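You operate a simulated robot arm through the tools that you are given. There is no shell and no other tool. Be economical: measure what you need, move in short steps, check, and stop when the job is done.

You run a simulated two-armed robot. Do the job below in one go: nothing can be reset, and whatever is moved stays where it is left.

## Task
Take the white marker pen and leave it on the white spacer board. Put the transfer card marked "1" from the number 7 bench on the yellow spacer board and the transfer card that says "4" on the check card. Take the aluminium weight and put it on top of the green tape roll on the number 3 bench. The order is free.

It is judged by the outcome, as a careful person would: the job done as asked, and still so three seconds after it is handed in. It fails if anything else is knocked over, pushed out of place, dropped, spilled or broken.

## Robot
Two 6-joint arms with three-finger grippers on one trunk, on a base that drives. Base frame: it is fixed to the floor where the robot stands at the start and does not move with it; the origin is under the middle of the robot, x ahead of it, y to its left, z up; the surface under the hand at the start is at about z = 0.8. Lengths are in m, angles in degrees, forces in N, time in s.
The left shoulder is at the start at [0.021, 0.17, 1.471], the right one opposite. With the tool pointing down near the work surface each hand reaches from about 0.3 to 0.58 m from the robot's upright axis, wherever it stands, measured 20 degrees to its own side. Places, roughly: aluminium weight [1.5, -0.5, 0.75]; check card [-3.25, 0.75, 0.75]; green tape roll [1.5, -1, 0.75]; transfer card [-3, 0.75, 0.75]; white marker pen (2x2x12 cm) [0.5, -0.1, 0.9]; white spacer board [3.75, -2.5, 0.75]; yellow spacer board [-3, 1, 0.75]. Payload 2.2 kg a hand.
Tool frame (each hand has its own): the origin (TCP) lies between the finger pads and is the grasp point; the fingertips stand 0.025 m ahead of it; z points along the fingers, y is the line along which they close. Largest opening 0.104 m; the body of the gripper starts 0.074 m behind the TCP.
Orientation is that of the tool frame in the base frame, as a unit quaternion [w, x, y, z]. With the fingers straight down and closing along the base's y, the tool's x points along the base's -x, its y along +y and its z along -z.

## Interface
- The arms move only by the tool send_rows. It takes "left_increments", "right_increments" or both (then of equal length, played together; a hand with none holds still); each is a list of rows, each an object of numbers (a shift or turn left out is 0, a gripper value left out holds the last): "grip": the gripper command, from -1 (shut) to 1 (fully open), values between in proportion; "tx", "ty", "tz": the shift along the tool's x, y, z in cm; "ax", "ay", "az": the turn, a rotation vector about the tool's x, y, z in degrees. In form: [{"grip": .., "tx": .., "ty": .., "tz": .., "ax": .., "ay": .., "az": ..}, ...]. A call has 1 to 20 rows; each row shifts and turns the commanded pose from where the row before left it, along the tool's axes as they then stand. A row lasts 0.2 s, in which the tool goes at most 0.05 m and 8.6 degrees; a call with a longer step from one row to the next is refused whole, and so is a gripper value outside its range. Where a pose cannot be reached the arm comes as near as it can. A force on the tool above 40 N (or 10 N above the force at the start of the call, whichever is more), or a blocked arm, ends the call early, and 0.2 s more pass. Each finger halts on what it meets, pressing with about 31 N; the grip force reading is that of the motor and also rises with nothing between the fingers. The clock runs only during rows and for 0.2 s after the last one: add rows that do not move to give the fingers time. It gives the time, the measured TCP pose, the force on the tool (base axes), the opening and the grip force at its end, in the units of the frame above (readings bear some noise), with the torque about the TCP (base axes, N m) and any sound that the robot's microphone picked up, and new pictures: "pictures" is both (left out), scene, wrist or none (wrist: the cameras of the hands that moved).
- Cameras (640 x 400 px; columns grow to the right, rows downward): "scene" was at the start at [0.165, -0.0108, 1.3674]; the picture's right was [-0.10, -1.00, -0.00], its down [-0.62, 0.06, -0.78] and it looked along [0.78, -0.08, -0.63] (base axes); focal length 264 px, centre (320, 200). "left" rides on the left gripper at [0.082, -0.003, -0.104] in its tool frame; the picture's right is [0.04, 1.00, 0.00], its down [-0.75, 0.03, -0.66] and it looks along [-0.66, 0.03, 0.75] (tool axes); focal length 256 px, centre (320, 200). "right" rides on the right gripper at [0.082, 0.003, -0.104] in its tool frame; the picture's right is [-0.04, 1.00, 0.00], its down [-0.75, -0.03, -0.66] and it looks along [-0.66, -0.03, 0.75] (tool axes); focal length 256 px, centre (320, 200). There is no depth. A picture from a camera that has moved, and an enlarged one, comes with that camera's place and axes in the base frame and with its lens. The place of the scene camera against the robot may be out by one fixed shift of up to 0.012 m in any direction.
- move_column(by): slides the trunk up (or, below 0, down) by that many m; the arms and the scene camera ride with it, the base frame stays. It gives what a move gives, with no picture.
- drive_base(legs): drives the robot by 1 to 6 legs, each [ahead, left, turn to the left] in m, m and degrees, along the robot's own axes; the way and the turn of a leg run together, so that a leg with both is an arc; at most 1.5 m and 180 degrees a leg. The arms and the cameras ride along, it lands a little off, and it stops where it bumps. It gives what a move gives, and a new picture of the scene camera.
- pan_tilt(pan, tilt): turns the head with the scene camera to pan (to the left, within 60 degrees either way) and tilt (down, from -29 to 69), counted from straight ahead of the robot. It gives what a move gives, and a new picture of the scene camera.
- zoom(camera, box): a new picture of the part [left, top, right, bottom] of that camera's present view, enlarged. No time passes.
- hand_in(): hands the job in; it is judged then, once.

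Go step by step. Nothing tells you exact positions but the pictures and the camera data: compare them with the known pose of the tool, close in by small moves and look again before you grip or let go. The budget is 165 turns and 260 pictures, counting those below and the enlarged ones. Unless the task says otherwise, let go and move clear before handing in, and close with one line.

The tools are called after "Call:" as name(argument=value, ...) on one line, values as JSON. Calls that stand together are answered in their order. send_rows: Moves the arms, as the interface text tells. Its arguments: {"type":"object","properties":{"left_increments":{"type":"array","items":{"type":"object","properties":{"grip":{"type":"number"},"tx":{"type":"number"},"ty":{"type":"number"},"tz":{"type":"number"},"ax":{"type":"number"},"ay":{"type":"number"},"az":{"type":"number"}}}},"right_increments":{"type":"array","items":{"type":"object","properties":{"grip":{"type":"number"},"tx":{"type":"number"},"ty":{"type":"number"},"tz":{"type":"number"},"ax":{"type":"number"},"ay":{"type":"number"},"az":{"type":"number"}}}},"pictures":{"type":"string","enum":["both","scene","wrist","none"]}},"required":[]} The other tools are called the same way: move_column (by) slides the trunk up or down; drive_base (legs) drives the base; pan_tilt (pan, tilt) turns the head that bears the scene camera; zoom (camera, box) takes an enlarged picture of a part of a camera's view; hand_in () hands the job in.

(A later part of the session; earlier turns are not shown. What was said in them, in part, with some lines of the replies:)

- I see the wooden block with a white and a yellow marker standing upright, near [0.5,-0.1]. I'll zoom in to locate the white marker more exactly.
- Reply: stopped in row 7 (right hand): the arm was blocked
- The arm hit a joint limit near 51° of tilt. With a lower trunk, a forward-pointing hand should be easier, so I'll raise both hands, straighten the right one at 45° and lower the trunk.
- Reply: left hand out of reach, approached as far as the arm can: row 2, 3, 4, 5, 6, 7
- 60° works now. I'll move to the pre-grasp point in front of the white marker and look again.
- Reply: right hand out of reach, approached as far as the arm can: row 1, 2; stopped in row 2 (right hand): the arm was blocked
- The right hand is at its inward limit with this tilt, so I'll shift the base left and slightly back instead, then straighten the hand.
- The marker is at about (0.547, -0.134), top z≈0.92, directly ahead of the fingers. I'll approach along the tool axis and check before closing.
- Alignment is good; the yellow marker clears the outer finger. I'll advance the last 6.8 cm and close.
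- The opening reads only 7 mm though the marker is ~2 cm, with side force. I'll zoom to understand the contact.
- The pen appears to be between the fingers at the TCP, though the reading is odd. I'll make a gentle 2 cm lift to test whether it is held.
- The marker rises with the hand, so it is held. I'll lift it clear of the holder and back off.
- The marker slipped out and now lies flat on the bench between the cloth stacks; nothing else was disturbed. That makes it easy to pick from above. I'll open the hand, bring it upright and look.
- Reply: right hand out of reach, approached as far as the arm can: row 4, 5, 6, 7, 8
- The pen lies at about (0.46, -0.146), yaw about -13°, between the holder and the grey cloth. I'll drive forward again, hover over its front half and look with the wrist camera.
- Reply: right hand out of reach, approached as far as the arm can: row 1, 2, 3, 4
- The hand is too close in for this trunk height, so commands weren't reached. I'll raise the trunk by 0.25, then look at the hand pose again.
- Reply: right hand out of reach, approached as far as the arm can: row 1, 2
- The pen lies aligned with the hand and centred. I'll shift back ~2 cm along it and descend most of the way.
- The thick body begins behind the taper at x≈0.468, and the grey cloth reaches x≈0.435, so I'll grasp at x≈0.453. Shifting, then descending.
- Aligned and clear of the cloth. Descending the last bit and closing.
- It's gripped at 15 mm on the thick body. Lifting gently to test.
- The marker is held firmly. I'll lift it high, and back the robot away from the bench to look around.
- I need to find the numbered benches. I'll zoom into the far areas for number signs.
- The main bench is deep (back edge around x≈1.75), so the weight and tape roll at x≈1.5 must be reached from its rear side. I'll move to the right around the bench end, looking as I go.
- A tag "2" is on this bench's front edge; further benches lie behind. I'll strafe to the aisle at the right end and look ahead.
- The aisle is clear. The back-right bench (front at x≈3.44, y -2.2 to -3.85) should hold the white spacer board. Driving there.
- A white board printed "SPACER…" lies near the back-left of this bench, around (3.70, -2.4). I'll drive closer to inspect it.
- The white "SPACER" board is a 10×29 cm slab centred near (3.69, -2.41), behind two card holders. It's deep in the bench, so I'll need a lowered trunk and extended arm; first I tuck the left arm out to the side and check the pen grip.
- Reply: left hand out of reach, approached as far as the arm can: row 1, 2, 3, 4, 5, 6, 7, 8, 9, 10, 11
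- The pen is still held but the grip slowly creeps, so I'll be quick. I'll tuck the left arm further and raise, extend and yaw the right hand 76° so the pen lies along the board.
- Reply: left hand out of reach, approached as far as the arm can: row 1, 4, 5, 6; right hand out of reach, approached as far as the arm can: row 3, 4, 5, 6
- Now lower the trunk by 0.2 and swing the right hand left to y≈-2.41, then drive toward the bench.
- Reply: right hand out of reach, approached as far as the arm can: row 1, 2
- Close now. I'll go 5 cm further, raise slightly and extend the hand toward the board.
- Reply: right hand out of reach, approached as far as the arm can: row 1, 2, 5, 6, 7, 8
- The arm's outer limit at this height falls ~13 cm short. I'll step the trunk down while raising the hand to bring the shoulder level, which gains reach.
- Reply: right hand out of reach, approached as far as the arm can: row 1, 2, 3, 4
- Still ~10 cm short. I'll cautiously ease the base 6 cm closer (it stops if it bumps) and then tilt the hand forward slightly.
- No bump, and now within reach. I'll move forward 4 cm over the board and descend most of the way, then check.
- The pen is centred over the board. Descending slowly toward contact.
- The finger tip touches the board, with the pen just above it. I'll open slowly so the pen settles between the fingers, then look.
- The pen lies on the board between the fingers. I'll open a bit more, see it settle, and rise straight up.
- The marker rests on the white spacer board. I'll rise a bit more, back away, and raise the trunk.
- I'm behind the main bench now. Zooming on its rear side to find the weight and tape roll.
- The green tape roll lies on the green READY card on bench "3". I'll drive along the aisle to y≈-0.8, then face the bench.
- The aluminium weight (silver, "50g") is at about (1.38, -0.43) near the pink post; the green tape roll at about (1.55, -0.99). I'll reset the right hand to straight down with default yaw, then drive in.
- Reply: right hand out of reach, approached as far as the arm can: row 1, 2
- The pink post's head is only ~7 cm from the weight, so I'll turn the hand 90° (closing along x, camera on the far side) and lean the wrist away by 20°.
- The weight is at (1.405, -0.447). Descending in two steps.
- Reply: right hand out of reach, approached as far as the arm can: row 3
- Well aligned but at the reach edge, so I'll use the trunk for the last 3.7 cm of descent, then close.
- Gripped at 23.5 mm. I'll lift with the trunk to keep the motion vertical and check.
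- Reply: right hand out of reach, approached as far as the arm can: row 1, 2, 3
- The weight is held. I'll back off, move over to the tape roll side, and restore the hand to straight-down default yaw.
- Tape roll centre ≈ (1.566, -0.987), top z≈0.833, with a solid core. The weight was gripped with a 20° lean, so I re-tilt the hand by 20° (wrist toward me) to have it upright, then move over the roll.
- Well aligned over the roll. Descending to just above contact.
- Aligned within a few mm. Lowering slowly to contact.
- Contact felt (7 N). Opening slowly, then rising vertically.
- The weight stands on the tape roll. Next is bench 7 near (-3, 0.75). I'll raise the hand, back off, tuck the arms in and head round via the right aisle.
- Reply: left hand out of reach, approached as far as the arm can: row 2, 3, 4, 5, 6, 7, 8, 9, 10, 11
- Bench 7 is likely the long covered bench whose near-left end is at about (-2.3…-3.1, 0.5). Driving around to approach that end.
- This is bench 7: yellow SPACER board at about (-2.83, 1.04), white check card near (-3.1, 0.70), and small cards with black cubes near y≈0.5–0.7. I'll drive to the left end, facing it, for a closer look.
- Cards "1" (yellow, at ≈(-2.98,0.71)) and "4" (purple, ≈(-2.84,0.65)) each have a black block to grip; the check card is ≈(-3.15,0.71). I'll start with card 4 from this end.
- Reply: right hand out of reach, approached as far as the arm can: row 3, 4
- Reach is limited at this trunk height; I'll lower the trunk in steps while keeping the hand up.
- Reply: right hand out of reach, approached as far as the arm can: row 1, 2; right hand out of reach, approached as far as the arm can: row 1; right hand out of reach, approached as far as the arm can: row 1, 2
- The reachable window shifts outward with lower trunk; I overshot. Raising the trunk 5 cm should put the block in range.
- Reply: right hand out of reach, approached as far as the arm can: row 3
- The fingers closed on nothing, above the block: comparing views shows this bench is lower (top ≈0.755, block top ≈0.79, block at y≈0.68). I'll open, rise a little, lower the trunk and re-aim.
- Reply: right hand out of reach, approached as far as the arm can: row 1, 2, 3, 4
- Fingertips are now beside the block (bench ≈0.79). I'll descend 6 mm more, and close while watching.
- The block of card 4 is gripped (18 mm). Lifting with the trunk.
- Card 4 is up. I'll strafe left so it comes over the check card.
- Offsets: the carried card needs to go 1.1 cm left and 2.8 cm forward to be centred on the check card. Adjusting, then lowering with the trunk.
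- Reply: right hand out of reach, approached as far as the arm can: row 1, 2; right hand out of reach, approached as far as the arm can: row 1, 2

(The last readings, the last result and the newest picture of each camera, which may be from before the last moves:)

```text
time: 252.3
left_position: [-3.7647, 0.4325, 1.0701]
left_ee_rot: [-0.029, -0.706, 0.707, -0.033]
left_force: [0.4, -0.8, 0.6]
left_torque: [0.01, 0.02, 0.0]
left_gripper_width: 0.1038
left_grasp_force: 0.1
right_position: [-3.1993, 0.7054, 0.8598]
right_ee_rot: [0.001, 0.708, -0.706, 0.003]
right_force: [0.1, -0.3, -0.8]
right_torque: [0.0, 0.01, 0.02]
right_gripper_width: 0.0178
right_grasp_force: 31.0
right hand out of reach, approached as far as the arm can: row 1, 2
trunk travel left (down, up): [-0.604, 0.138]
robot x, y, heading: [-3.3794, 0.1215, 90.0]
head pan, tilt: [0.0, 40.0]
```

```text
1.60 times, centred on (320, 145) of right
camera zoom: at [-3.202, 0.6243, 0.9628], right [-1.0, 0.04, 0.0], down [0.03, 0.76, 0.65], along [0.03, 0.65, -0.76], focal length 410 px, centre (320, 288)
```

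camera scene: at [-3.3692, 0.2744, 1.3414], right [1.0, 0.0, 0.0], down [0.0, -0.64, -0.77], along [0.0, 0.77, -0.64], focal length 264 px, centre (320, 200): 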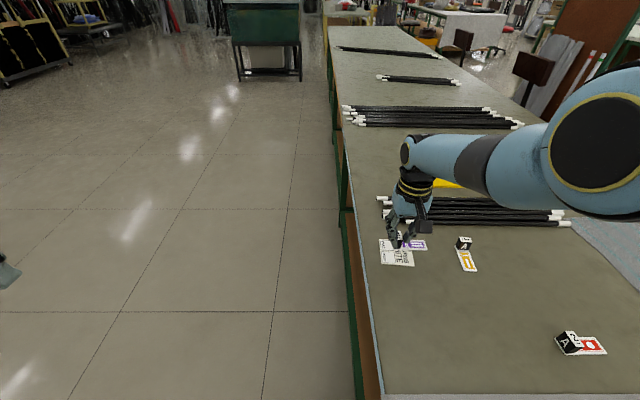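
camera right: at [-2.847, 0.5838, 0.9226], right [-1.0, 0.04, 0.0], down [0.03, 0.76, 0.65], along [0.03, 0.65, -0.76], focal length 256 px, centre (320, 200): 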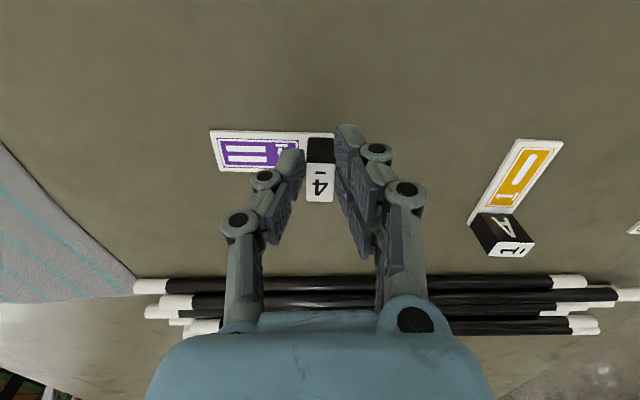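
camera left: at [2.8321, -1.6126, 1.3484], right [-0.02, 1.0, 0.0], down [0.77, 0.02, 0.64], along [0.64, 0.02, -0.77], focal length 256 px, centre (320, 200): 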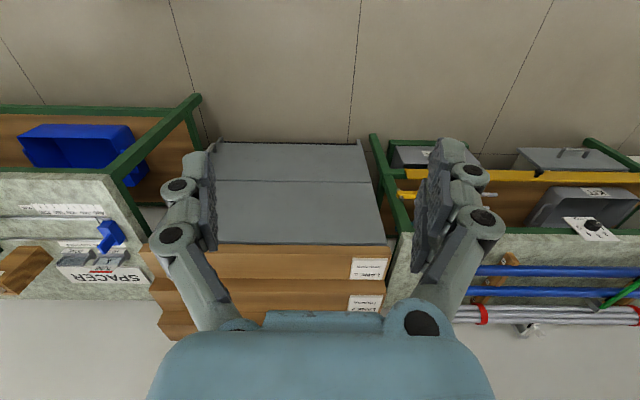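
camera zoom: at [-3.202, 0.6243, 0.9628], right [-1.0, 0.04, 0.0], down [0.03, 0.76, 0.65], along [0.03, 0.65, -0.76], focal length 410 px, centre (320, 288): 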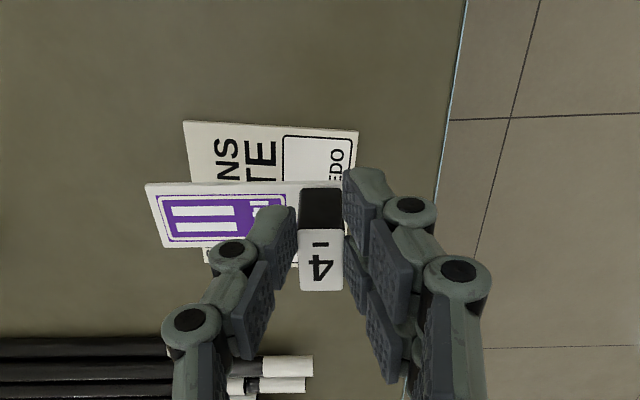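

Call:
drive_base(legs=[[0.015, 0.0, 0]])

Call:
move_column(by=-0.025)

Call:
zoom(camera="right", box=[120, 20, 520, 270])

Call:
zoom(camera="scene", box=[350, 170, 470, 260])

```text
time: 253.1
left_position: [-3.7651, 0.4366, 1.0699]
left_ee_rot: [-0.029, -0.704, 0.709, -0.033]
left_force: [0.2, 0.1, 0.3]
left_torque: [-0.05, 0.01, 0.0]
left_gripper_width: 0.104
left_grasp_force: 0.0
right_position: [-3.1975, 0.7052, 0.859]
right_ee_rot: [-0.001, -0.706, 0.709, -0.003]
right_force: [-0.5, 0.6, -0.6]
right_torque: [0.01, 0.0, 0.01]
right_gripper_width: 0.0178
right_grasp_force: 30.8
trunk travel left (down, up): [-0.604, 0.138]
robot x, y, heading: [-3.3802, 0.1211, 89.4]
head pan, tilt: [0.0, 40.0]
stopped in leg 1: the robot was blocked; the commanded pose is now the measured one
camera scene: at [-3.3704, 0.2753, 1.3064], right [1.0, -0.01, 0.0], down [0.0, -0.64, -0.77], along [0.0, 0.77, -0.64], focal length 264 px, centre (320, 200)
```

scene: 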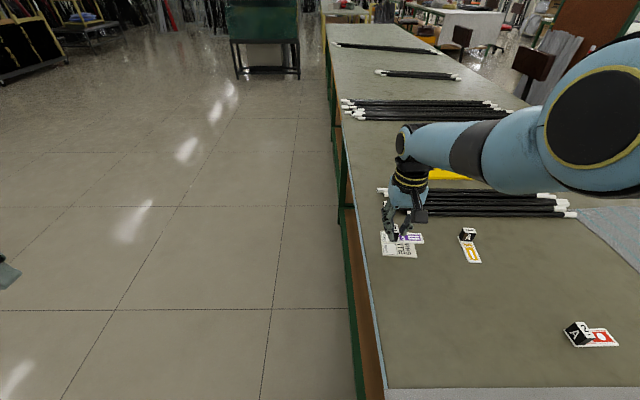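

```text
time: 253.8
left_position: [-3.7628, 0.4367, 1.0452]
left_ee_rot: [-0.029, -0.704, 0.709, -0.032]
left_force: [0.4, 0.1, 0.1]
left_torque: [0.03, -0.02, -0.04]
left_gripper_width: 0.1038
left_grasp_force: 0.0
right_position: [-3.1964, 0.7054, 0.8341]
right_ee_rot: [-0.001, -0.706, 0.709, -0.002]
right_force: [0.4, 0.1, 0.5]
right_torque: [-0.01, 0.0, 0.01]
right_gripper_width: 0.0176
right_grasp_force: 31.0
trunk travel left (down, up): [-0.579, 0.163]
robot x, y, heading: [-3.3803, 0.1214, 89.8]
head pan, tilt: [0.0, 40.0]
```

```text
1.60 times, centred on (320, 145) of right
camera zoom: at [-3.2002, 0.6244, 0.938], right [-1.0, 0.04, 0.0], down [0.03, 0.76, 0.65], along [0.03, 0.65, -0.76], focal length 410 px, centre (320, 288)
```

zoom: 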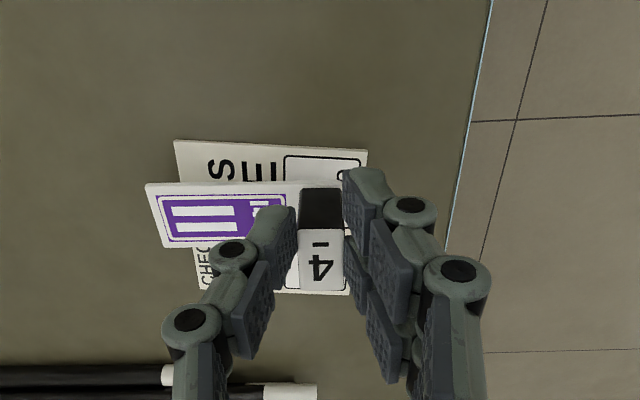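

```text
4.44 times, centred on (410, 215) of scene
camera zoom: at [-3.3701, 0.2748, 1.2813], right [1.0, -0.01, 0.0], down [0.0, -0.64, -0.77], along [0.0, 0.77, -0.64], focal length 1174 px, centre (-80, 133)
```

zoom: 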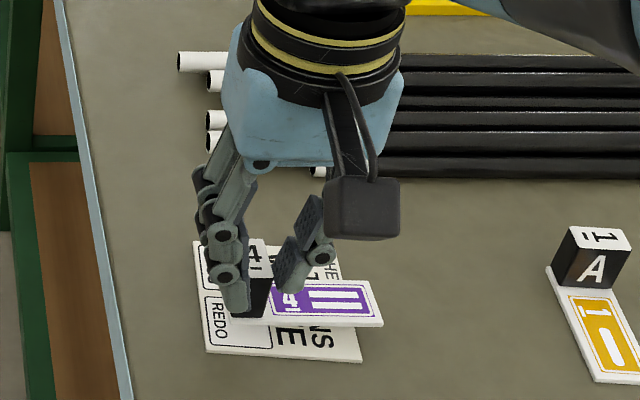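

Call:
send_rows(right_increments=[{"tx": -0.5, "ty": 0.4}, {"tx": -0.5, "ty": 0.3}, {"tz": 0}], pictures="none")

Call:
zoom(camera="right", box=[120, 20, 520, 270])

```text
time: 254.6
left_position: [-3.7653, 0.4367, 1.0454]
left_ee_rot: [-0.029, -0.704, 0.709, -0.033]
left_force: [0.2, 0.8, -0.2]
left_torque: [-0.01, -0.01, -0.02]
left_gripper_width: 0.104
left_grasp_force: 0.0
right_position: [-3.2027, 0.708, 0.8383]
right_ee_rot: [-0.001, -0.706, 0.709, -0.002]
right_force: [0.5, -0.1, 0.0]
right_torque: [0.02, -0.01, 0.06]
right_gripper_width: 0.0178
right_grasp_force: 30.4
right hand out of reach, approached as far as the arm can: row 1, 2
trunk travel left (down, up): [-0.579, 0.163]
robot x, y, heading: [-3.3824, 0.1223, 89.8]
head pan, tilt: [0.0, 40.0]
```

```text
1.60 times, centred on (320, 145) of right
camera zoom: at [-3.2054, 0.627, 0.9427], right [-1.0, 0.04, 0.0], down [0.03, 0.76, 0.65], along [0.03, 0.65, -0.76], focal length 410 px, centre (320, 288)
```

zoom: 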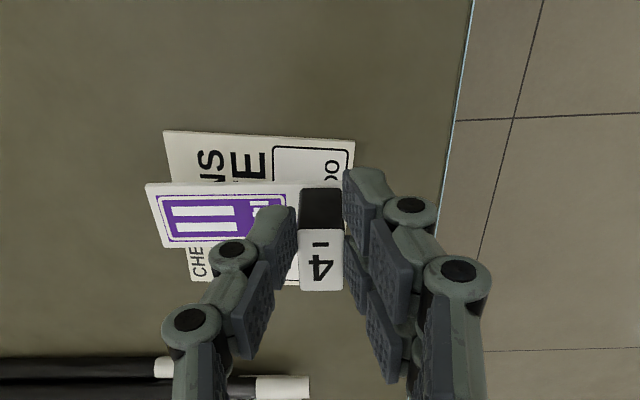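

Call:
move_column(by=-0.014)

Call:
zoom(camera="scene", box=[350, 160, 470, 250])

Call:
zoom(camera="right", box=[120, 20, 520, 270])

```text
time: 255.2
left_position: [-3.7652, 0.4357, 1.033]
left_ee_rot: [-0.029, -0.704, 0.709, -0.032]
left_force: [0.2, 0.2, 0.4]
left_torque: [-0.03, -0.01, -0.01]
left_gripper_width: 0.1039
left_grasp_force: 0.1
right_position: [-3.2012, 0.7081, 0.8264]
right_ee_rot: [-0.002, -0.706, 0.708, -0.002]
right_force: [-0.3, -0.4, -0.4]
right_torque: [0.01, 0.0, -0.04]
right_gripper_width: 0.0175
right_grasp_force: 30.9
trunk travel left (down, up): [-0.565, 0.177]
robot x, y, heading: [-3.3815, 0.1222, 89.7]
head pan, tilt: [0.0, 40.0]
```

```text
4.44 times, centred on (410, 205) of scene
camera zoom: at [-3.3701, 0.2751, 1.2672], right [1.0, -0.01, 0.0], down [0.0, -0.64, -0.77], along [0.0, 0.77, -0.64], focal length 1174 px, centre (-80, 178)
```

zoom: 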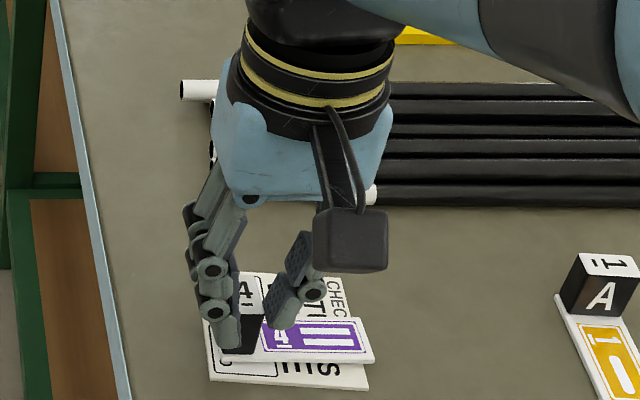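

```text
1.60 times, centred on (320, 145) of right
camera zoom: at [-3.2055, 0.6264, 0.9284], right [-1.0, 0.04, 0.0], down [0.03, 0.76, 0.65], along [0.03, 0.65, -0.76], focal length 410 px, centre (320, 288)
```

zoom: 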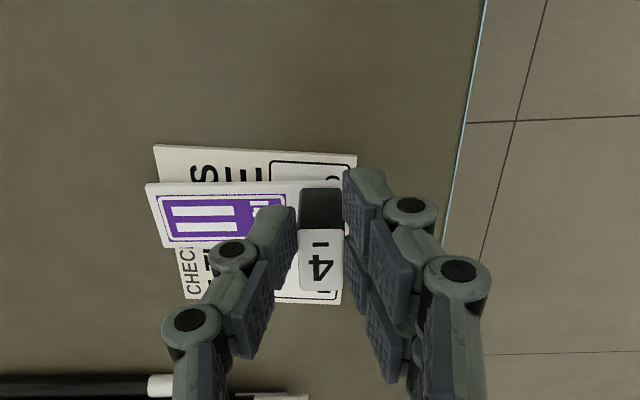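

Call:
send_rows(right_increments=[{"ty": 0.4, "tz": 0.2}, {"tz": 0.2}, {"tz": 0.2}, {"tz": 0}], pictures="none")

Call:
zoom(camera="right", box=[120, 20, 520, 270])

Call:
zoom(camera="scene", box=[350, 160, 470, 250])

```text
time: 256.2
left_position: [-3.7646, 0.4374, 1.0317]
left_ee_rot: [-0.029, -0.704, 0.709, -0.033]
left_force: [-0.2, -0.3, 0.2]
left_torque: [0.03, -0.02, -0.01]
left_gripper_width: 0.1042
left_grasp_force: 0.0
right_position: [-3.2055, 0.7058, 0.821]
right_ee_rot: [0.0, -0.706, 0.708, -0.001]
right_force: [-1.0, 1.5, 7.9]
right_torque: [0.13, -0.01, 0.03]
right_gripper_width: 0.0178
right_grasp_force: 31.0
trunk travel left (down, up): [-0.565, 0.177]
robot x, y, heading: [-3.3813, 0.121, 89.7]
head pan, tilt: [0.0, 40.0]
```

```text
1.60 times, centred on (320, 145) of right
camera zoom: at [-3.2092, 0.6248, 0.9246], right [-1.0, 0.04, 0.0], down [0.03, 0.76, 0.65], along [0.03, 0.65, -0.76], focal length 410 px, centre (320, 288)
```

zoom: 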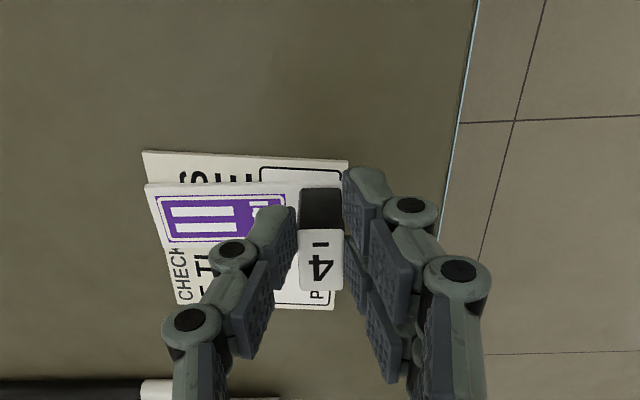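

```text
4.44 times, centred on (410, 205) of scene
camera zoom: at [-3.3706, 0.2747, 1.2673], right [1.0, -0.01, 0.0], down [0.0, -0.64, -0.77], along [0.0, 0.77, -0.64], focal length 1174 px, centre (-80, 178)
```

zoom: 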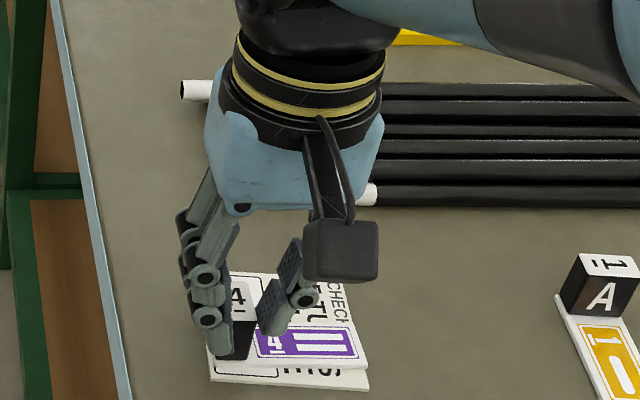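

Card 4 sits on the check card with contact. Releasing and rising.

Call:
send_rows(right_increments=[{"grip": -0.6}, {"grip": -0.4}, {"grip": -0.2}, {"grip": -0.1}, {"tz": 0}], pictures="none")

Call:
move_column(by=0.08)

Call:
zoom(camera="right", box=[120, 20, 520, 270])

Call:
zoom(camera="scene", box=[350, 190, 510, 290])

```text
time: 257.4
left_position: [-3.7647, 0.4363, 1.0321]
left_ee_rot: [-0.029, -0.704, 0.709, -0.033]
left_force: [0.4, -0.3, 0.1]
left_torque: [0.0, 0.02, 0.01]
left_gripper_width: 0.1038
left_grasp_force: 0.0
right_position: [-3.205, 0.7059, 0.8207]
right_ee_rot: [0.0, -0.706, 0.709, -0.002]
right_force: [0.0, 0.5, 0.2]
right_torque: [0.04, -0.01, 0.04]
right_gripper_width: 0.0471
right_grasp_force: 0.1
trunk travel left (down, up): [-0.565, 0.177]
robot x, y, heading: [-3.3852, 0.1212, 89.6]
head pan, tilt: [0.0, 40.0]
```

```text
time: 258.6
left_position: [-3.7643, 0.437, 1.1111]
left_ee_rot: [-0.028, -0.703, 0.709, -0.033]
left_force: [-0.6, -0.2, 0.1]
left_torque: [-0.01, -0.03, -0.01]
left_gripper_width: 0.1039
left_grasp_force: 0.0
right_position: [-3.2051, 0.7079, 0.9024]
right_ee_rot: [0.0, -0.706, 0.708, 0.0]
right_force: [-0.1, -0.3, 0.4]
right_torque: [0.02, -0.02, -0.02]
right_gripper_width: 0.0468
right_grasp_force: 0.2
trunk travel left (down, up): [-0.645, 0.097]
robot x, y, heading: [-3.3837, 0.1188, 89.7]
head pan, tilt: [0.0, 40.0]
```

```text
1.60 times, centred on (320, 145) of right
camera zoom: at [-3.2088, 0.6258, 1.0062], right [-1.0, 0.04, 0.0], down [0.03, 0.75, 0.66], along [0.03, 0.66, -0.75], focal length 410 px, centre (320, 288)
```

zoom: 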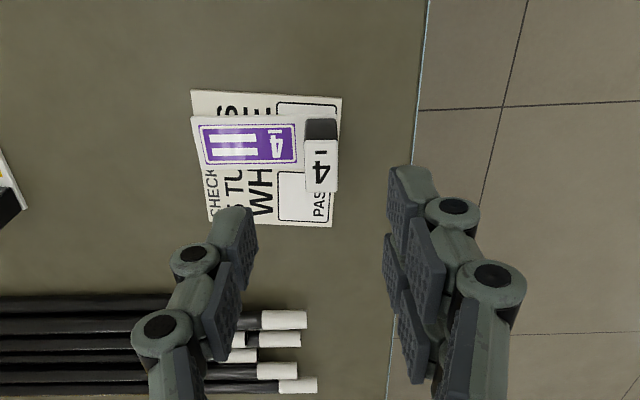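

```text
4.00 times, centred on (430, 240) of scene
camera zoom: at [-3.3703, 0.2751, 1.3474], right [1.0, -0.01, 0.0], down [0.0, -0.64, -0.77], along [0.0, 0.77, -0.64], focal length 1056 px, centre (-120, 40)
```

zoom: 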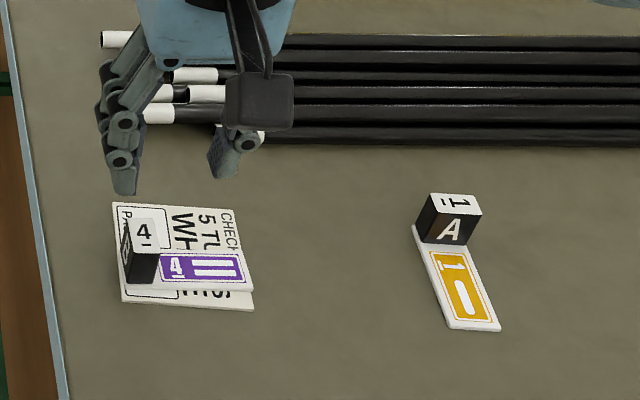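

Card 4 rests on the check card. Now card 1: I'll go round to the rear side of bench 7 (facing +x), from where both card 1 and the yellow board are in reach.

Call:
drive_base(legs=[[-0.35, 0, 0], [0, 0.65, 0], [0, 0, -90], [0, 1.13, 0]])

Call:
pan_tilt(pan=-10, tilt=40)

```text
time: 273.2
left_position: [-3.7725, 1.3181, 1.1106]
left_ee_rot: [-0.043, -0.018, 0.999, -0.003]
left_force: [-0.2, 1.2, 0.4]
left_torque: [0.0, 0.0, 0.02]
left_gripper_width: 0.1039
left_grasp_force: 0.1
right_position: [-3.4788, 0.7717, 0.9026]
right_ee_rot: [0.0, -0.02, 1.0, -0.002]
right_force: [0.0, -0.5, -0.3]
right_torque: [-0.02, 0.01, 0.03]
right_gripper_width: 0.0466
right_grasp_force: 0.0
trunk travel left (down, up): [-0.645, 0.097]
robot x, y, heading: [-4.0726, 0.9202, 2.3]
head pan, tilt: [0.0, 40.0]
camera scene: at [-3.9072, 0.9251, 1.3475], right [0.04, -1.0, 0.0], down [-0.64, -0.02, -0.77], along [0.77, 0.03, -0.64], focal length 264 px, centre (320, 200)
```

scene: 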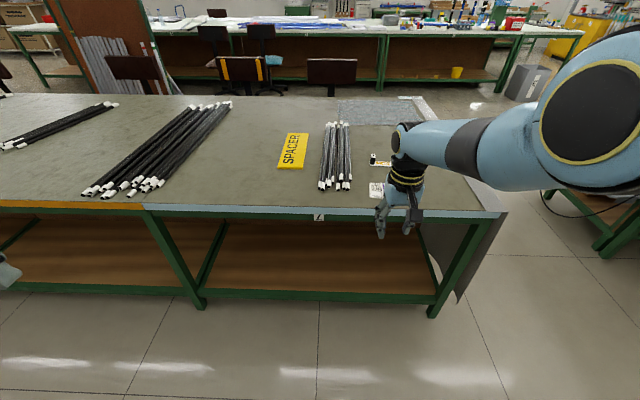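

```text
time: 273.9
left_position: [-3.7728, 1.3193, 1.1104]
left_ee_rot: [-0.043, -0.018, 0.999, -0.003]
left_force: [-0.2, 0.2, -0.5]
left_torque: [-0.03, 0.03, -0.02]
left_gripper_width: 0.104
left_grasp_force: 0.1
right_position: [-3.4784, 0.7717, 0.9028]
right_ee_rot: [0.0, -0.02, 1.0, -0.001]
right_force: [0.0, -0.1, 0.1]
right_torque: [0.02, -0.01, 0.01]
right_gripper_width: 0.0468
right_grasp_force: 0.0
trunk travel left (down, up): [-0.645, 0.097]
robot x, y, heading: [-4.071, 0.9178, 2.1]
head pan, tilt: [-10.0, 40.0]
camera scene: at [-3.908, 0.91, 1.3475], right [-0.14, -0.99, 0.0], down [-0.64, 0.09, -0.77], along [0.76, -0.1, -0.64], focal length 264 px, centre (320, 200)
```

scene: 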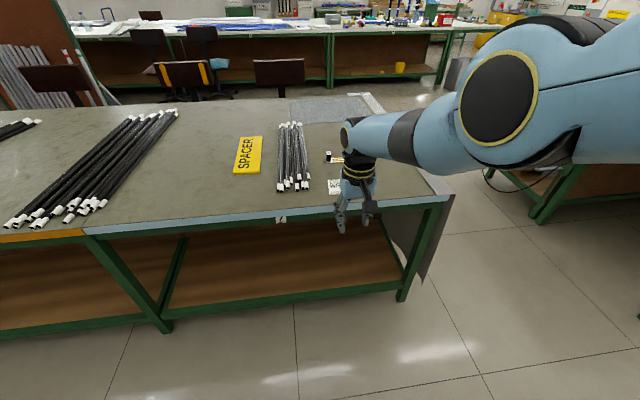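

Call:
drive_base(legs=[[0.46, 0, -2]])

Call:
zoom(camera="right", box=[120, 0, 520, 250])

```text
time: 276.7
left_position: [-3.2998, 1.3202, 1.1119]
left_ee_rot: [-0.044, -0.004, 0.999, -0.002]
left_force: [0.7, 0.0, -1.0]
left_torque: [-0.02, 0.01, -0.02]
left_gripper_width: 0.104
left_grasp_force: 0.0
right_position: [-3.0195, 0.7637, 0.9016]
right_ee_rot: [0.0, -0.006, 1.0, -0.001]
right_force: [0.2, 0.2, 0.0]
right_torque: [-0.01, 0.02, 0.0]
right_gripper_width: 0.0468
right_grasp_force: 0.1
trunk travel left (down, up): [-0.645, 0.097]
robot x, y, heading: [-3.6091, 0.9308, 0.6]
head pan, tilt: [-10.0, 40.0]
camera scene: at [-3.4449, 0.9157, 1.3475], right [-0.17, -0.99, 0.0], down [-0.63, 0.11, -0.77], along [0.75, -0.13, -0.64], focal length 264 px, centre (320, 200)
```

scene: 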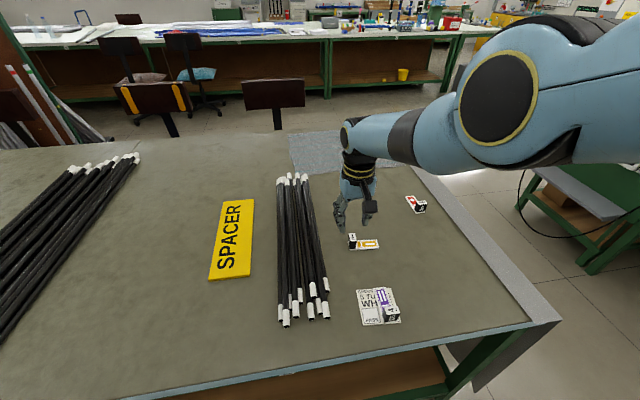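

```text
1.60 times, centred on (320, 125) of right
camera zoom: at [-3.1018, 0.7669, 1.0062], right [0.03, 1.0, 0.0], down [0.75, -0.02, 0.66], along [0.66, -0.02, -0.75], focal length 410 px, centre (320, 320)
```

zoom: 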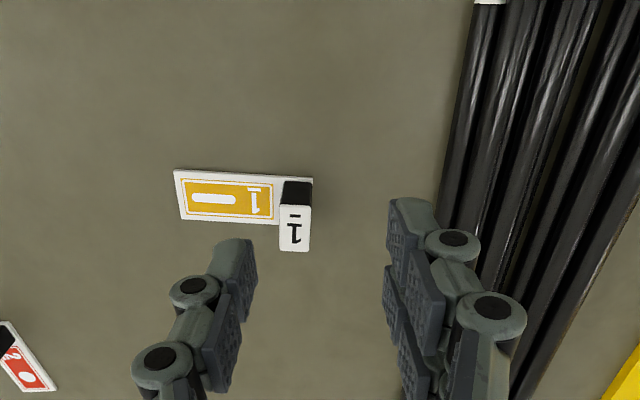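

Call:
drive_base(legs=[[0.05, 0, -0.5]])

Call:
send_rows(right_increments=[{"tx": 1.2, "ty": -0.7}, {"tx": 1.2, "ty": -0.5}, {"tz": 1}, {"tz": 0}], pictures="none")

Call:
zoom(camera="right", box=[120, 0, 520, 250])

```text
time: 277.6
left_position: [-3.2453, 1.3176, 1.1108]
left_ee_rot: [-0.045, 0.0, 0.999, -0.003]
left_force: [0.6, -0.4, -0.9]
left_torque: [-0.03, 0.03, 0.04]
left_gripper_width: 0.1039
left_grasp_force: 0.1
right_position: [-2.9714, 0.7596, 0.9012]
right_ee_rot: [-0.001, -0.002, 1.0, -0.001]
right_force: [0.6, -0.1, -0.1]
right_torque: [0.0, 0.05, 0.02]
right_gripper_width: 0.0467
right_grasp_force: 0.1
trunk travel left (down, up): [-0.645, 0.097]
robot x, y, heading: [-3.5627, 0.931, -0.1]
head pan, tilt: [-10.0, 40.0]
camera scene: at [-3.3949, 0.9144, 1.3474], right [-0.17, -0.98, 0.0], down [-0.63, 0.11, -0.77], along [0.75, -0.13, -0.64], focal length 264 px, centre (320, 200)
```

scene: 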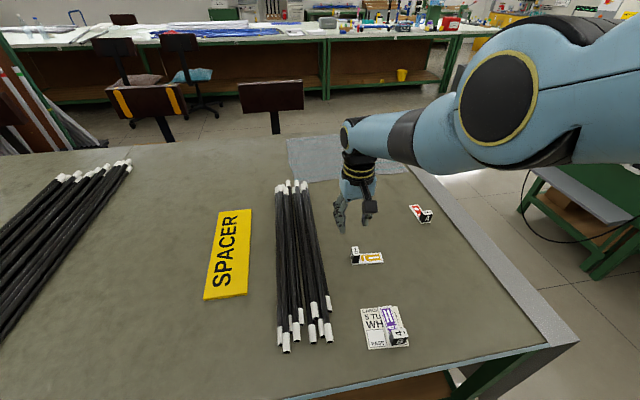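

```text
time: 278.6
left_position: [-3.2474, 1.3181, 1.1123]
left_ee_rot: [-0.043, 0.001, 0.999, -0.003]
left_force: [1.3, 0.6, -0.1]
left_torque: [0.01, 0.01, 0.02]
left_gripper_width: 0.1041
left_grasp_force: 0.0
right_position: [-2.9959, 0.7477, 0.8921]
right_ee_rot: [0.0, 0.0, 1.0, 0.0]
right_force: [-0.6, -0.1, 0.1]
right_torque: [0.0, 0.01, 0.03]
right_gripper_width: 0.0467
right_grasp_force: 0.0
trunk travel left (down, up): [-0.645, 0.097]
robot x, y, heading: [-3.5594, 0.9346, 0.1]
head pan, tilt: [-10.0, 40.0]
```

```text
1.60 times, centred on (320, 125) of right
camera zoom: at [-3.0785, 0.7506, 0.9964], right [0.04, 1.0, 0.0], down [0.75, -0.03, 0.66], along [0.66, -0.03, -0.75], focal length 410 px, centre (320, 320)
```

zoom: 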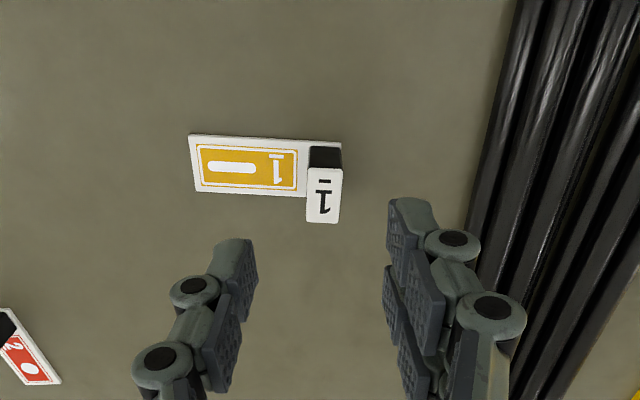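

Aligned over card 1's block. Descend with the trunk, then the last bit with the arm.

Call:
move_column(by=-0.055)

Call:
send_rows(right_increments=[{"tz": 0.5}, {"tz": 0.5}, {"tz": 0.5}, {"tz": 0}], pictures="none")

Call:
zoom(camera="right", box=[120, 0, 520, 250])

Call:
zoom(camera="scene", box=[300, 150, 420, 270])

```text
time: 279.6
left_position: [-3.2463, 1.3174, 1.0567]
left_ee_rot: [-0.044, 0.001, 0.999, -0.003]
left_force: [0.0, -0.3, 0.1]
left_torque: [-0.01, -0.02, 0.02]
left_gripper_width: 0.1039
left_grasp_force: 0.2
right_position: [-2.9974, 0.7491, 0.8394]
right_ee_rot: [0.0, -0.002, 1.0, -0.001]
right_force: [0.2, -0.2, -1.2]
right_torque: [-0.02, -0.01, 0.03]
right_gripper_width: 0.0467
right_grasp_force: 0.0
trunk travel left (down, up): [-0.59, 0.152]
robot x, y, heading: [-3.5609, 0.9323, 0.0]
head pan, tilt: [-10.0, 40.0]
```

```text
time: 280.6
left_position: [-3.2468, 1.3175, 1.0574]
left_ee_rot: [-0.044, 0.001, 0.999, -0.002]
left_force: [0.0, 1.0, 0.3]
left_torque: [0.01, 0.01, 0.0]
left_gripper_width: 0.104
left_grasp_force: 0.0
right_position: [-2.9982, 0.7477, 0.823]
right_ee_rot: [0.0, -0.002, 1.0, -0.002]
right_force: [-0.1, -0.4, 0.2]
right_torque: [0.04, 0.01, -0.02]
right_gripper_width: 0.0468
right_grasp_force: 0.1
trunk travel left (down, up): [-0.59, 0.152]
robot x, y, heading: [-3.5617, 0.9312, -0.1]
head pan, tilt: [-10.0, 40.0]
```

```text
1.60 times, centred on (320, 125) of right
camera zoom: at [-3.0791, 0.7506, 0.927], right [0.04, 1.0, 0.0], down [0.75, -0.03, 0.66], along [0.66, -0.03, -0.75], focal length 410 px, centre (320, 320)
```

zoom: 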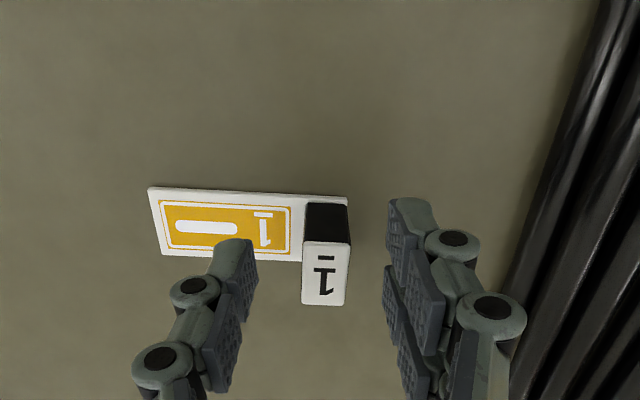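

```text
3.33 times, centred on (360, 210) of scene
camera zoom: at [-3.3962, 0.9145, 1.2924], right [-0.17, -0.98, 0.0], down [-0.63, 0.11, -0.77], along [0.75, -0.13, -0.64], focal length 880 px, centre (187, 167)
```

zoom: 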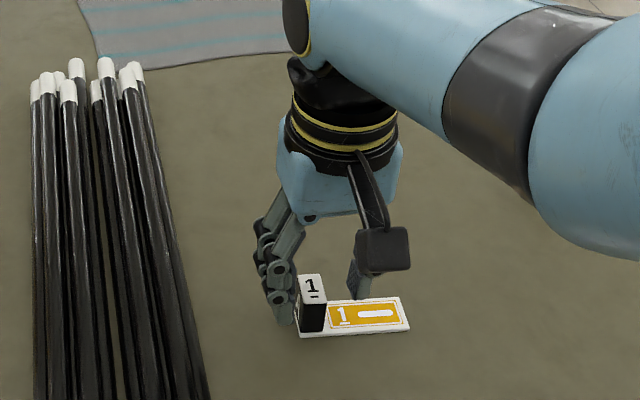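

Same geometry as card 4's grasp. Closing, then lifting.

Call:
send_rows(right_increments=[{"tz": 0.4}, {"tz": 0}, {"grip": -0.4}, {"grip": -0.7}, {"grip": -1}, {"grip": -1}, {"grip": -1}], pictures="none")

Call:
move_column(by=0.1)

Call:
zoom(camera="right", box=[120, 0, 520, 250])

Call:
zoom(camera="scene", box=[180, 160, 420, 360])

```text
time: 282.2
left_position: [-3.2462, 1.318, 1.0566]
left_ee_rot: [-0.044, 0.001, 0.999, -0.003]
left_force: [1.0, 0.4, -0.3]
left_torque: [-0.01, 0.02, 0.0]
left_gripper_width: 0.1038
left_grasp_force: 0.2
right_position: [-2.9956, 0.7471, 0.82]
right_ee_rot: [0.001, -0.001, 1.0, -0.001]
right_force: [-0.2, 0.3, 1.3]
right_torque: [0.0, -0.01, 0.01]
right_gripper_width: 0.0179
right_grasp_force: 31.4
trunk travel left (down, up): [-0.59, 0.152]
robot x, y, heading: [-3.5614, 0.931, -0.1]
head pan, tilt: [-10.0, 40.0]
```

```text
time: 283.5
left_position: [-3.2458, 1.3177, 1.1561]
left_ee_rot: [-0.044, 0.001, 0.999, -0.003]
left_force: [-0.3, 0.4, -0.5]
left_torque: [-0.03, -0.01, 0.0]
left_gripper_width: 0.1039
left_grasp_force: 0.0
right_position: [-2.9977, 0.7463, 0.9203]
right_ee_rot: [0.0, -0.001, 1.0, -0.001]
right_force: [-0.3, -0.7, -1.0]
right_torque: [-0.05, -0.01, 0.01]
right_gripper_width: 0.018
right_grasp_force: 31.4
trunk travel left (down, up): [-0.69, 0.052]
robot x, y, heading: [-3.5625, 0.9302, -0.0]
head pan, tilt: [-10.0, 40.0]
```

```text
1.60 times, centred on (320, 125) of right
camera zoom: at [-3.0784, 0.7507, 1.0222], right [0.04, 1.0, 0.0], down [0.75, -0.03, 0.66], along [0.66, -0.03, -0.75], focal length 410 px, centre (320, 320)
```

zoom: 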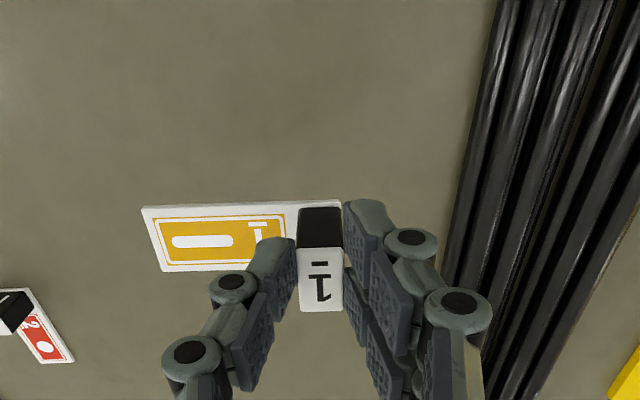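

```text
2.00 times, centred on (300, 260) of scene
camera zoom: at [-3.3963, 0.9146, 1.3925], right [-0.17, -0.98, 0.0], down [-0.63, 0.11, -0.77], along [0.75, -0.13, -0.64], focal length 528 px, centre (360, 80)
```

zoom: 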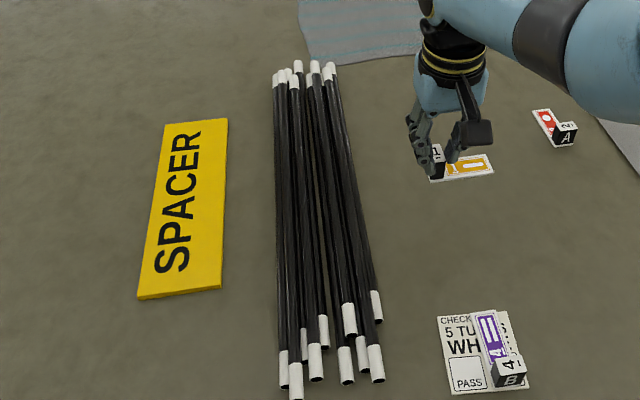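

Card 1 is up. The yellow board spans x -3.05…-2.76, y 1.02…1.116; I'll strafe left ~0.35 m to bring the card over it.

Call:
drive_base(legs=[[0, 0.353, 0]])

Call:
zoom(camera="right", box=[120, 0, 520, 250])

```text
time: 285.8
left_position: [-3.2418, 1.6754, 1.1566]
left_ee_rot: [-0.044, 0.004, 0.999, -0.003]
left_force: [1.0, 0.1, -0.1]
left_torque: [0.0, 0.0, 0.02]
left_gripper_width: 0.104
left_grasp_force: 0.1
right_position: [-2.9968, 1.1029, 0.9188]
right_ee_rot: [0.0, 0.003, 1.0, -0.001]
right_force: [0.5, -0.3, -1.5]
right_torque: [0.0, 0.01, -0.05]
right_gripper_width: 0.018
right_grasp_force: 30.5
trunk travel left (down, up): [-0.69, 0.052]
robot x, y, heading: [-3.5571, 1.2924, -0.4]
head pan, tilt: [-10.0, 40.0]
camera scene: at [-3.3949, 1.2729, 1.3926], right [-0.18, -0.98, 0.0], down [-0.63, 0.12, -0.77], along [0.75, -0.14, -0.64], focal length 264 px, centre (320, 200)
```

scene: 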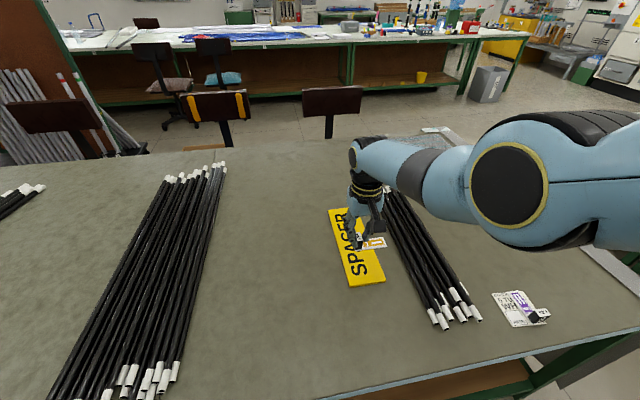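

```text
1.60 times, centred on (320, 125) of right
camera zoom: at [-3.0782, 1.1062, 1.0225], right [0.05, 1.0, 0.0], down [0.75, -0.03, 0.66], along [0.66, -0.03, -0.75], focal length 410 px, centre (320, 320)
```

zoom: 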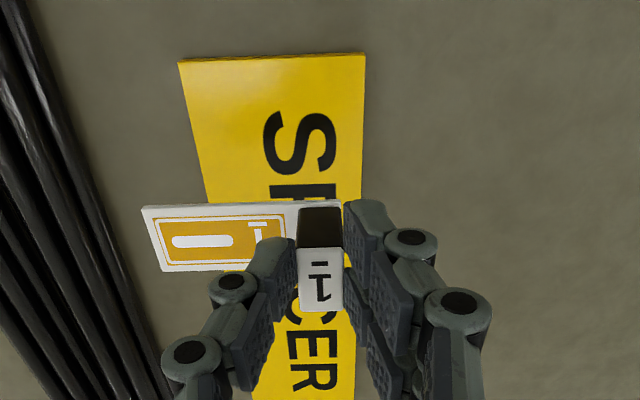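

The card is well inside the board's outline. Lowering with the trunk.

Call:
move_column(by=-0.07)

Call:
send_rows(right_increments=[{"tz": 0.4}, {"tz": 0.4}, {"tz": 0.3}, {"tz": 0}], pictures="none")

Call:
zoom(camera="right", box=[120, 0, 520, 250])

Call:
zoom(camera="scene", box=[300, 150, 420, 270])

```text
time: 286.9
left_position: [-3.2411, 1.6746, 1.0868]
left_ee_rot: [-0.044, 0.004, 0.999, -0.003]
left_force: [-0.5, 0.5, -0.2]
left_torque: [0.0, 0.0, 0.02]
left_gripper_width: 0.104
left_grasp_force: 0.0
right_position: [-2.9965, 1.1019, 0.8499]
right_ee_rot: [0.0, 0.003, 1.0, -0.001]
right_force: [-1.4, -0.1, 0.6]
right_torque: [0.03, -0.01, 0.02]
right_gripper_width: 0.018
right_grasp_force: 31.0
trunk travel left (down, up): [-0.62, 0.122]
robot x, y, heading: [-3.5588, 1.2923, -0.7]
head pan, tilt: [-10.0, 40.0]
```

```text
time: 287.9
left_position: [-3.2417, 1.675, 1.0866]
left_ee_rot: [-0.044, 0.004, 0.999, -0.002]
left_force: [-0.5, 0.4, 0.7]
left_torque: [-0.01, -0.03, -0.02]
left_gripper_width: 0.1038
left_grasp_force: 0.0
right_position: [-2.9974, 1.1022, 0.8367]
right_ee_rot: [-0.001, 0.002, 1.0, -0.001]
right_force: [0.9, 0.0, -0.4]
right_torque: [0.05, 0.0, -0.01]
right_gripper_width: 0.018
right_grasp_force: 30.9
trunk travel left (down, up): [-0.62, 0.122]
robot x, y, heading: [-3.5564, 1.2877, -0.4]
head pan, tilt: [-10.0, 40.0]
```

```text
1.60 times, centred on (320, 125) of right
camera zoom: at [-3.0794, 1.1056, 0.9407], right [0.05, 1.0, 0.0], down [0.75, -0.03, 0.66], along [0.66, -0.03, -0.75], focal length 410 px, centre (320, 320)
```

zoom: 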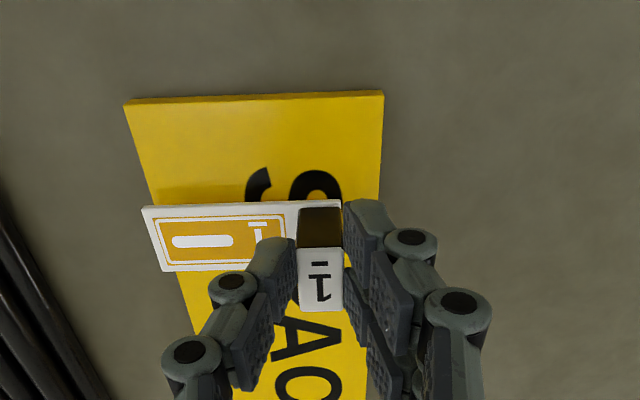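

```text
3.33 times, centred on (360, 210) of scene
camera zoom: at [-3.3948, 1.2724, 1.3225], right [-0.18, -0.98, 0.0], down [-0.63, 0.12, -0.77], along [0.75, -0.14, -0.64], focal length 880 px, centre (187, 167)
```

zoom: 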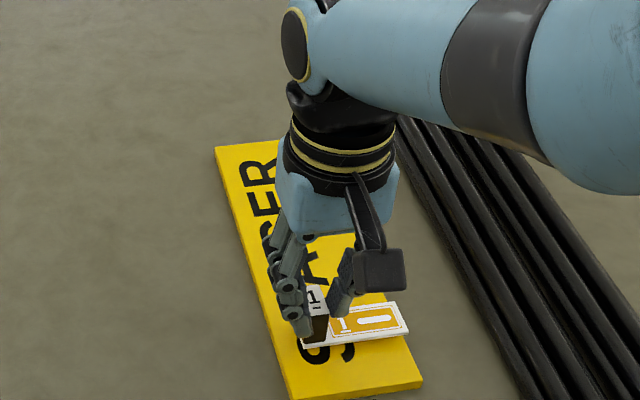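

Call:
send_rows(right_increments=[{"ty": 0.6}, {"tz": 0.25}, {"tz": 0.2}, {"tz": 0}], pictures="none")

Call:
zoom(camera="right", box=[120, 0, 520, 250])

```text
time: 288.9
left_position: [-3.241, 1.6746, 1.0873]
left_ee_rot: [-0.043, 0.004, 0.999, -0.002]
left_force: [0.7, -0.7, -0.8]
left_torque: [0.01, -0.01, 0.02]
left_gripper_width: 0.1039
left_grasp_force: 0.1
right_position: [-2.9988, 1.1078, 0.8374]
right_ee_rot: [0.0, 0.002, 1.0, -0.001]
right_force: [-0.4, 0.0, -0.7]
right_torque: [-0.01, 0.0, 0.02]
right_gripper_width: 0.0181
right_grasp_force: 31.4
right hand out of reach, approached as far as the arm can: row 3
trunk travel left (down, up): [-0.62, 0.122]
robot x, y, heading: [-3.5561, 1.2882, -0.5]
head pan, tilt: [-10.0, 40.0]
```

```text
1.60 times, centred on (320, 125) of right
camera zoom: at [-3.0801, 1.1113, 0.9396], right [0.05, 1.0, 0.0], down [0.75, -0.03, 0.66], along [0.66, -0.03, -0.75], focal length 410 px, centre (320, 320)
```

zoom: 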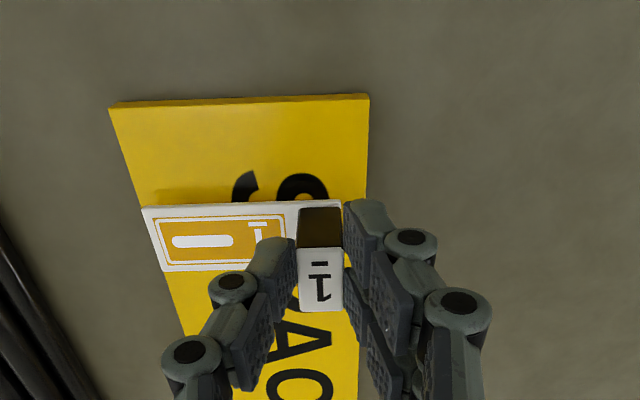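

Call:
move_column(by=-0.005)

Call:
zoom(camera="scene", box=[320, 200, 400, 280])

```text
time: 289.4
left_position: [-3.2421, 1.6748, 1.0815]
left_ee_rot: [-0.044, 0.004, 0.999, -0.003]
left_force: [-0.7, 0.2, -0.6]
left_torque: [-0.02, -0.01, 0.02]
left_gripper_width: 0.1039
left_grasp_force: 0.0
right_position: [-2.999, 1.1076, 0.8321]
right_ee_rot: [-0.001, 0.003, 1.0, -0.001]
right_force: [-0.6, -0.9, -0.8]
right_torque: [-0.05, -0.01, 0.0]
right_gripper_width: 0.0181
right_grasp_force: 30.6
trunk travel left (down, up): [-0.615, 0.127]
robot x, y, heading: [-3.5604, 1.29, -0.5]
head pan, tilt: [-10.0, 40.0]
```

```text
5.00 times, centred on (360, 240) of scene
camera zoom: at [-3.3947, 1.2724, 1.3174], right [-0.18, -0.98, 0.0], down [-0.63, 0.12, -0.77], along [0.75, -0.14, -0.64], focal length 1320 px, centre (120, 0)
```

zoom: 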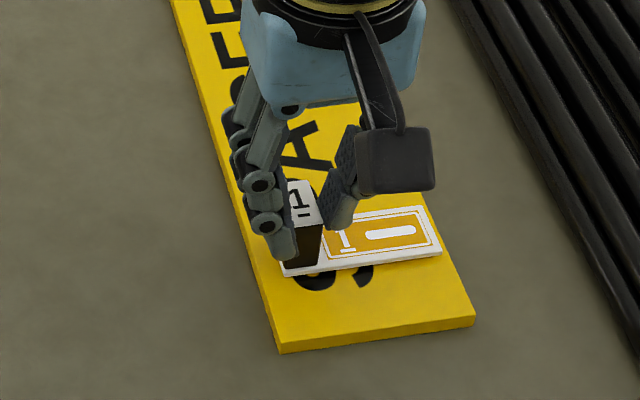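

Call:
move_column(by=-0.004)

```text
time: 290.0
left_position: [-3.2426, 1.6753, 1.0789]
left_ee_rot: [-0.043, 0.005, 0.999, -0.003]
left_force: [1.4, -0.5, -0.4]
left_torque: [-0.02, 0.03, 0.03]
left_gripper_width: 0.1041
left_grasp_force: 0.0
right_position: [-2.9973, 1.1073, 0.8293]
right_ee_rot: [0.001, 0.003, 1.0, -0.001]
right_force: [-0.7, -0.8, 11.3]
right_torque: [-0.03, 0.01, -0.04]
right_gripper_width: 0.0177
right_grasp_force: 31.1
trunk travel left (down, up): [-0.611, 0.131]
robot x, y, heading: [-3.5593, 1.2913, -0.4]
head pan, tilt: [-10.0, 40.0]
```

Contact (11 N). Releasing and rising.

Call:
send_rows(right_increments=[{"grip": -0.6}, {"grip": -0.4}, {"grip": -0.2}, {"grip": -0.1}, {"tz": 0}], pictures="none")

Call:
move_column(by=0.1)

Call:
zoom(camera="right", box=[120, 0, 520, 250])

```text
time: 291.2
left_position: [-3.2415, 1.6739, 1.0771]
left_ee_rot: [-0.043, 0.004, 0.999, -0.003]
left_force: [0.4, -0.5, 0.4]
left_torque: [0.0, 0.02, 0.01]
left_gripper_width: 0.1043
left_grasp_force: 0.1
right_position: [-2.9972, 1.107, 0.8272]
right_ee_rot: [0.001, 0.003, 1.0, -0.001]
right_force: [-0.7, -0.5, -0.5]
right_torque: [0.0, -0.01, -0.04]
right_gripper_width: 0.0472
right_grasp_force: 0.1
trunk travel left (down, up): [-0.611, 0.131]
robot x, y, heading: [-3.5551, 1.2867, -0.3]
head pan, tilt: [-10.0, 40.0]
```

```text
time: 292.5
left_position: [-3.2415, 1.676, 1.1767]
left_ee_rot: [-0.044, 0.003, 0.999, -0.003]
left_force: [-0.4, -0.6, 0.5]
left_torque: [0.01, -0.03, -0.01]
left_gripper_width: 0.1039
left_grasp_force: 0.1
right_position: [-2.9985, 1.1077, 0.9266]
right_ee_rot: [0.0, 0.002, 1.0, -0.001]
right_force: [-1.5, 0.3, 0.5]
right_torque: [0.0, -0.05, -0.01]
right_gripper_width: 0.047
right_grasp_force: 0.1
trunk travel left (down, up): [-0.711, 0.031]
robot x, y, heading: [-3.5556, 1.2919, -0.6]
head pan, tilt: [-10.0, 40.0]
```

```text
1.60 times, centred on (320, 125) of right
camera zoom: at [-3.0807, 1.1112, 1.0308], right [0.05, 1.0, 0.0], down [0.75, -0.03, 0.66], along [0.66, -0.03, -0.75], focal length 410 px, centre (320, 320)
```

zoom: 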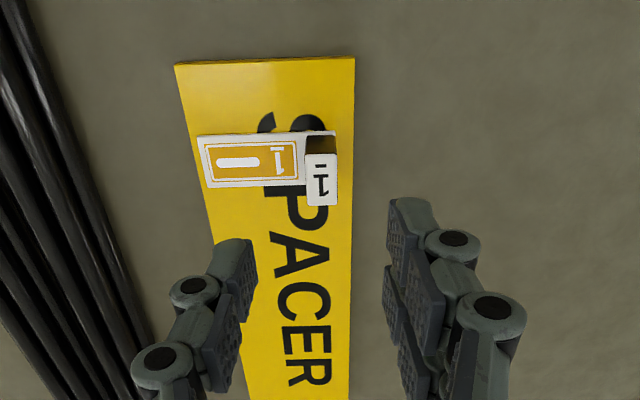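

Card 1 rests fully on the yellow board. I'll back clear and take a last look at the bench.

Call:
drive_base(legs=[[-0.4, 0, 0]])

Call:
zoom(camera="scene", box=[260, 100, 480, 260])

```text
time: 295.0
left_position: [-3.6517, 1.6798, 1.1785]
left_ee_rot: [-0.043, 0.001, 0.999, -0.003]
left_force: [0.0, -0.5, -0.4]
left_torque: [0.01, 0.0, -0.02]
left_gripper_width: 0.1037
left_grasp_force: 0.1
right_position: [-3.4037, 1.113, 0.9282]
right_ee_rot: [0.001, 0.0, 1.0, -0.001]
right_force: [-0.1, -1.6, -0.8]
right_torque: [0.03, -0.03, -0.01]
right_gripper_width: 0.0465
right_grasp_force: 0.0
trunk travel left (down, up): [-0.711, 0.031]
robot x, y, heading: [-3.963, 1.2962, 0.2]
head pan, tilt: [-10.0, 40.0]
camera scene: at [-3.8015, 1.2756, 1.4137], right [-0.18, -0.98, 0.0], down [-0.63, 0.11, -0.77], along [0.75, -0.13, -0.64], focal length 264 px, centre (320, 200)
```

scene: 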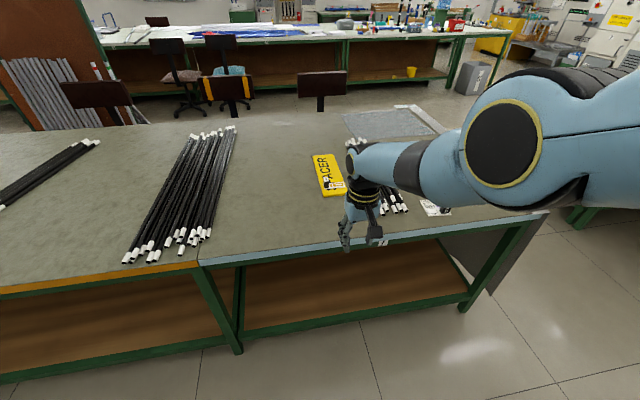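

```text
2.50 times, centred on (370, 180) of scene
camera zoom: at [-3.8015, 1.2756, 1.4137], right [-0.18, -0.98, 0.0], down [-0.63, 0.11, -0.77], along [0.75, -0.13, -0.64], focal length 660 px, centre (195, 250)
```

zoom: 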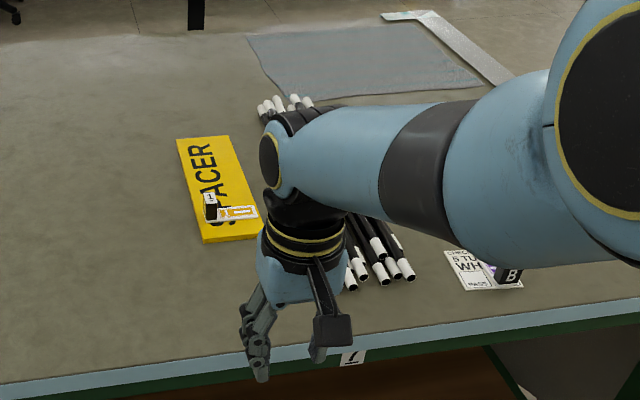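

All four placements are made, the robot is clear of the bench, and nothing else looks disturbed. I'm handing in.

Call:
hand_in()

```text
The job is handed in.
```

The job is handed in: the white marker pen is on the white spacer board, card "1" is on the yellow spacer board, card "4" is on the check card, and the aluminium weight stands on the green tape roll. On the first grasp the pen slipped out and fell onto its own bench; I picked it up from there, and I saw nothing else disturbed.
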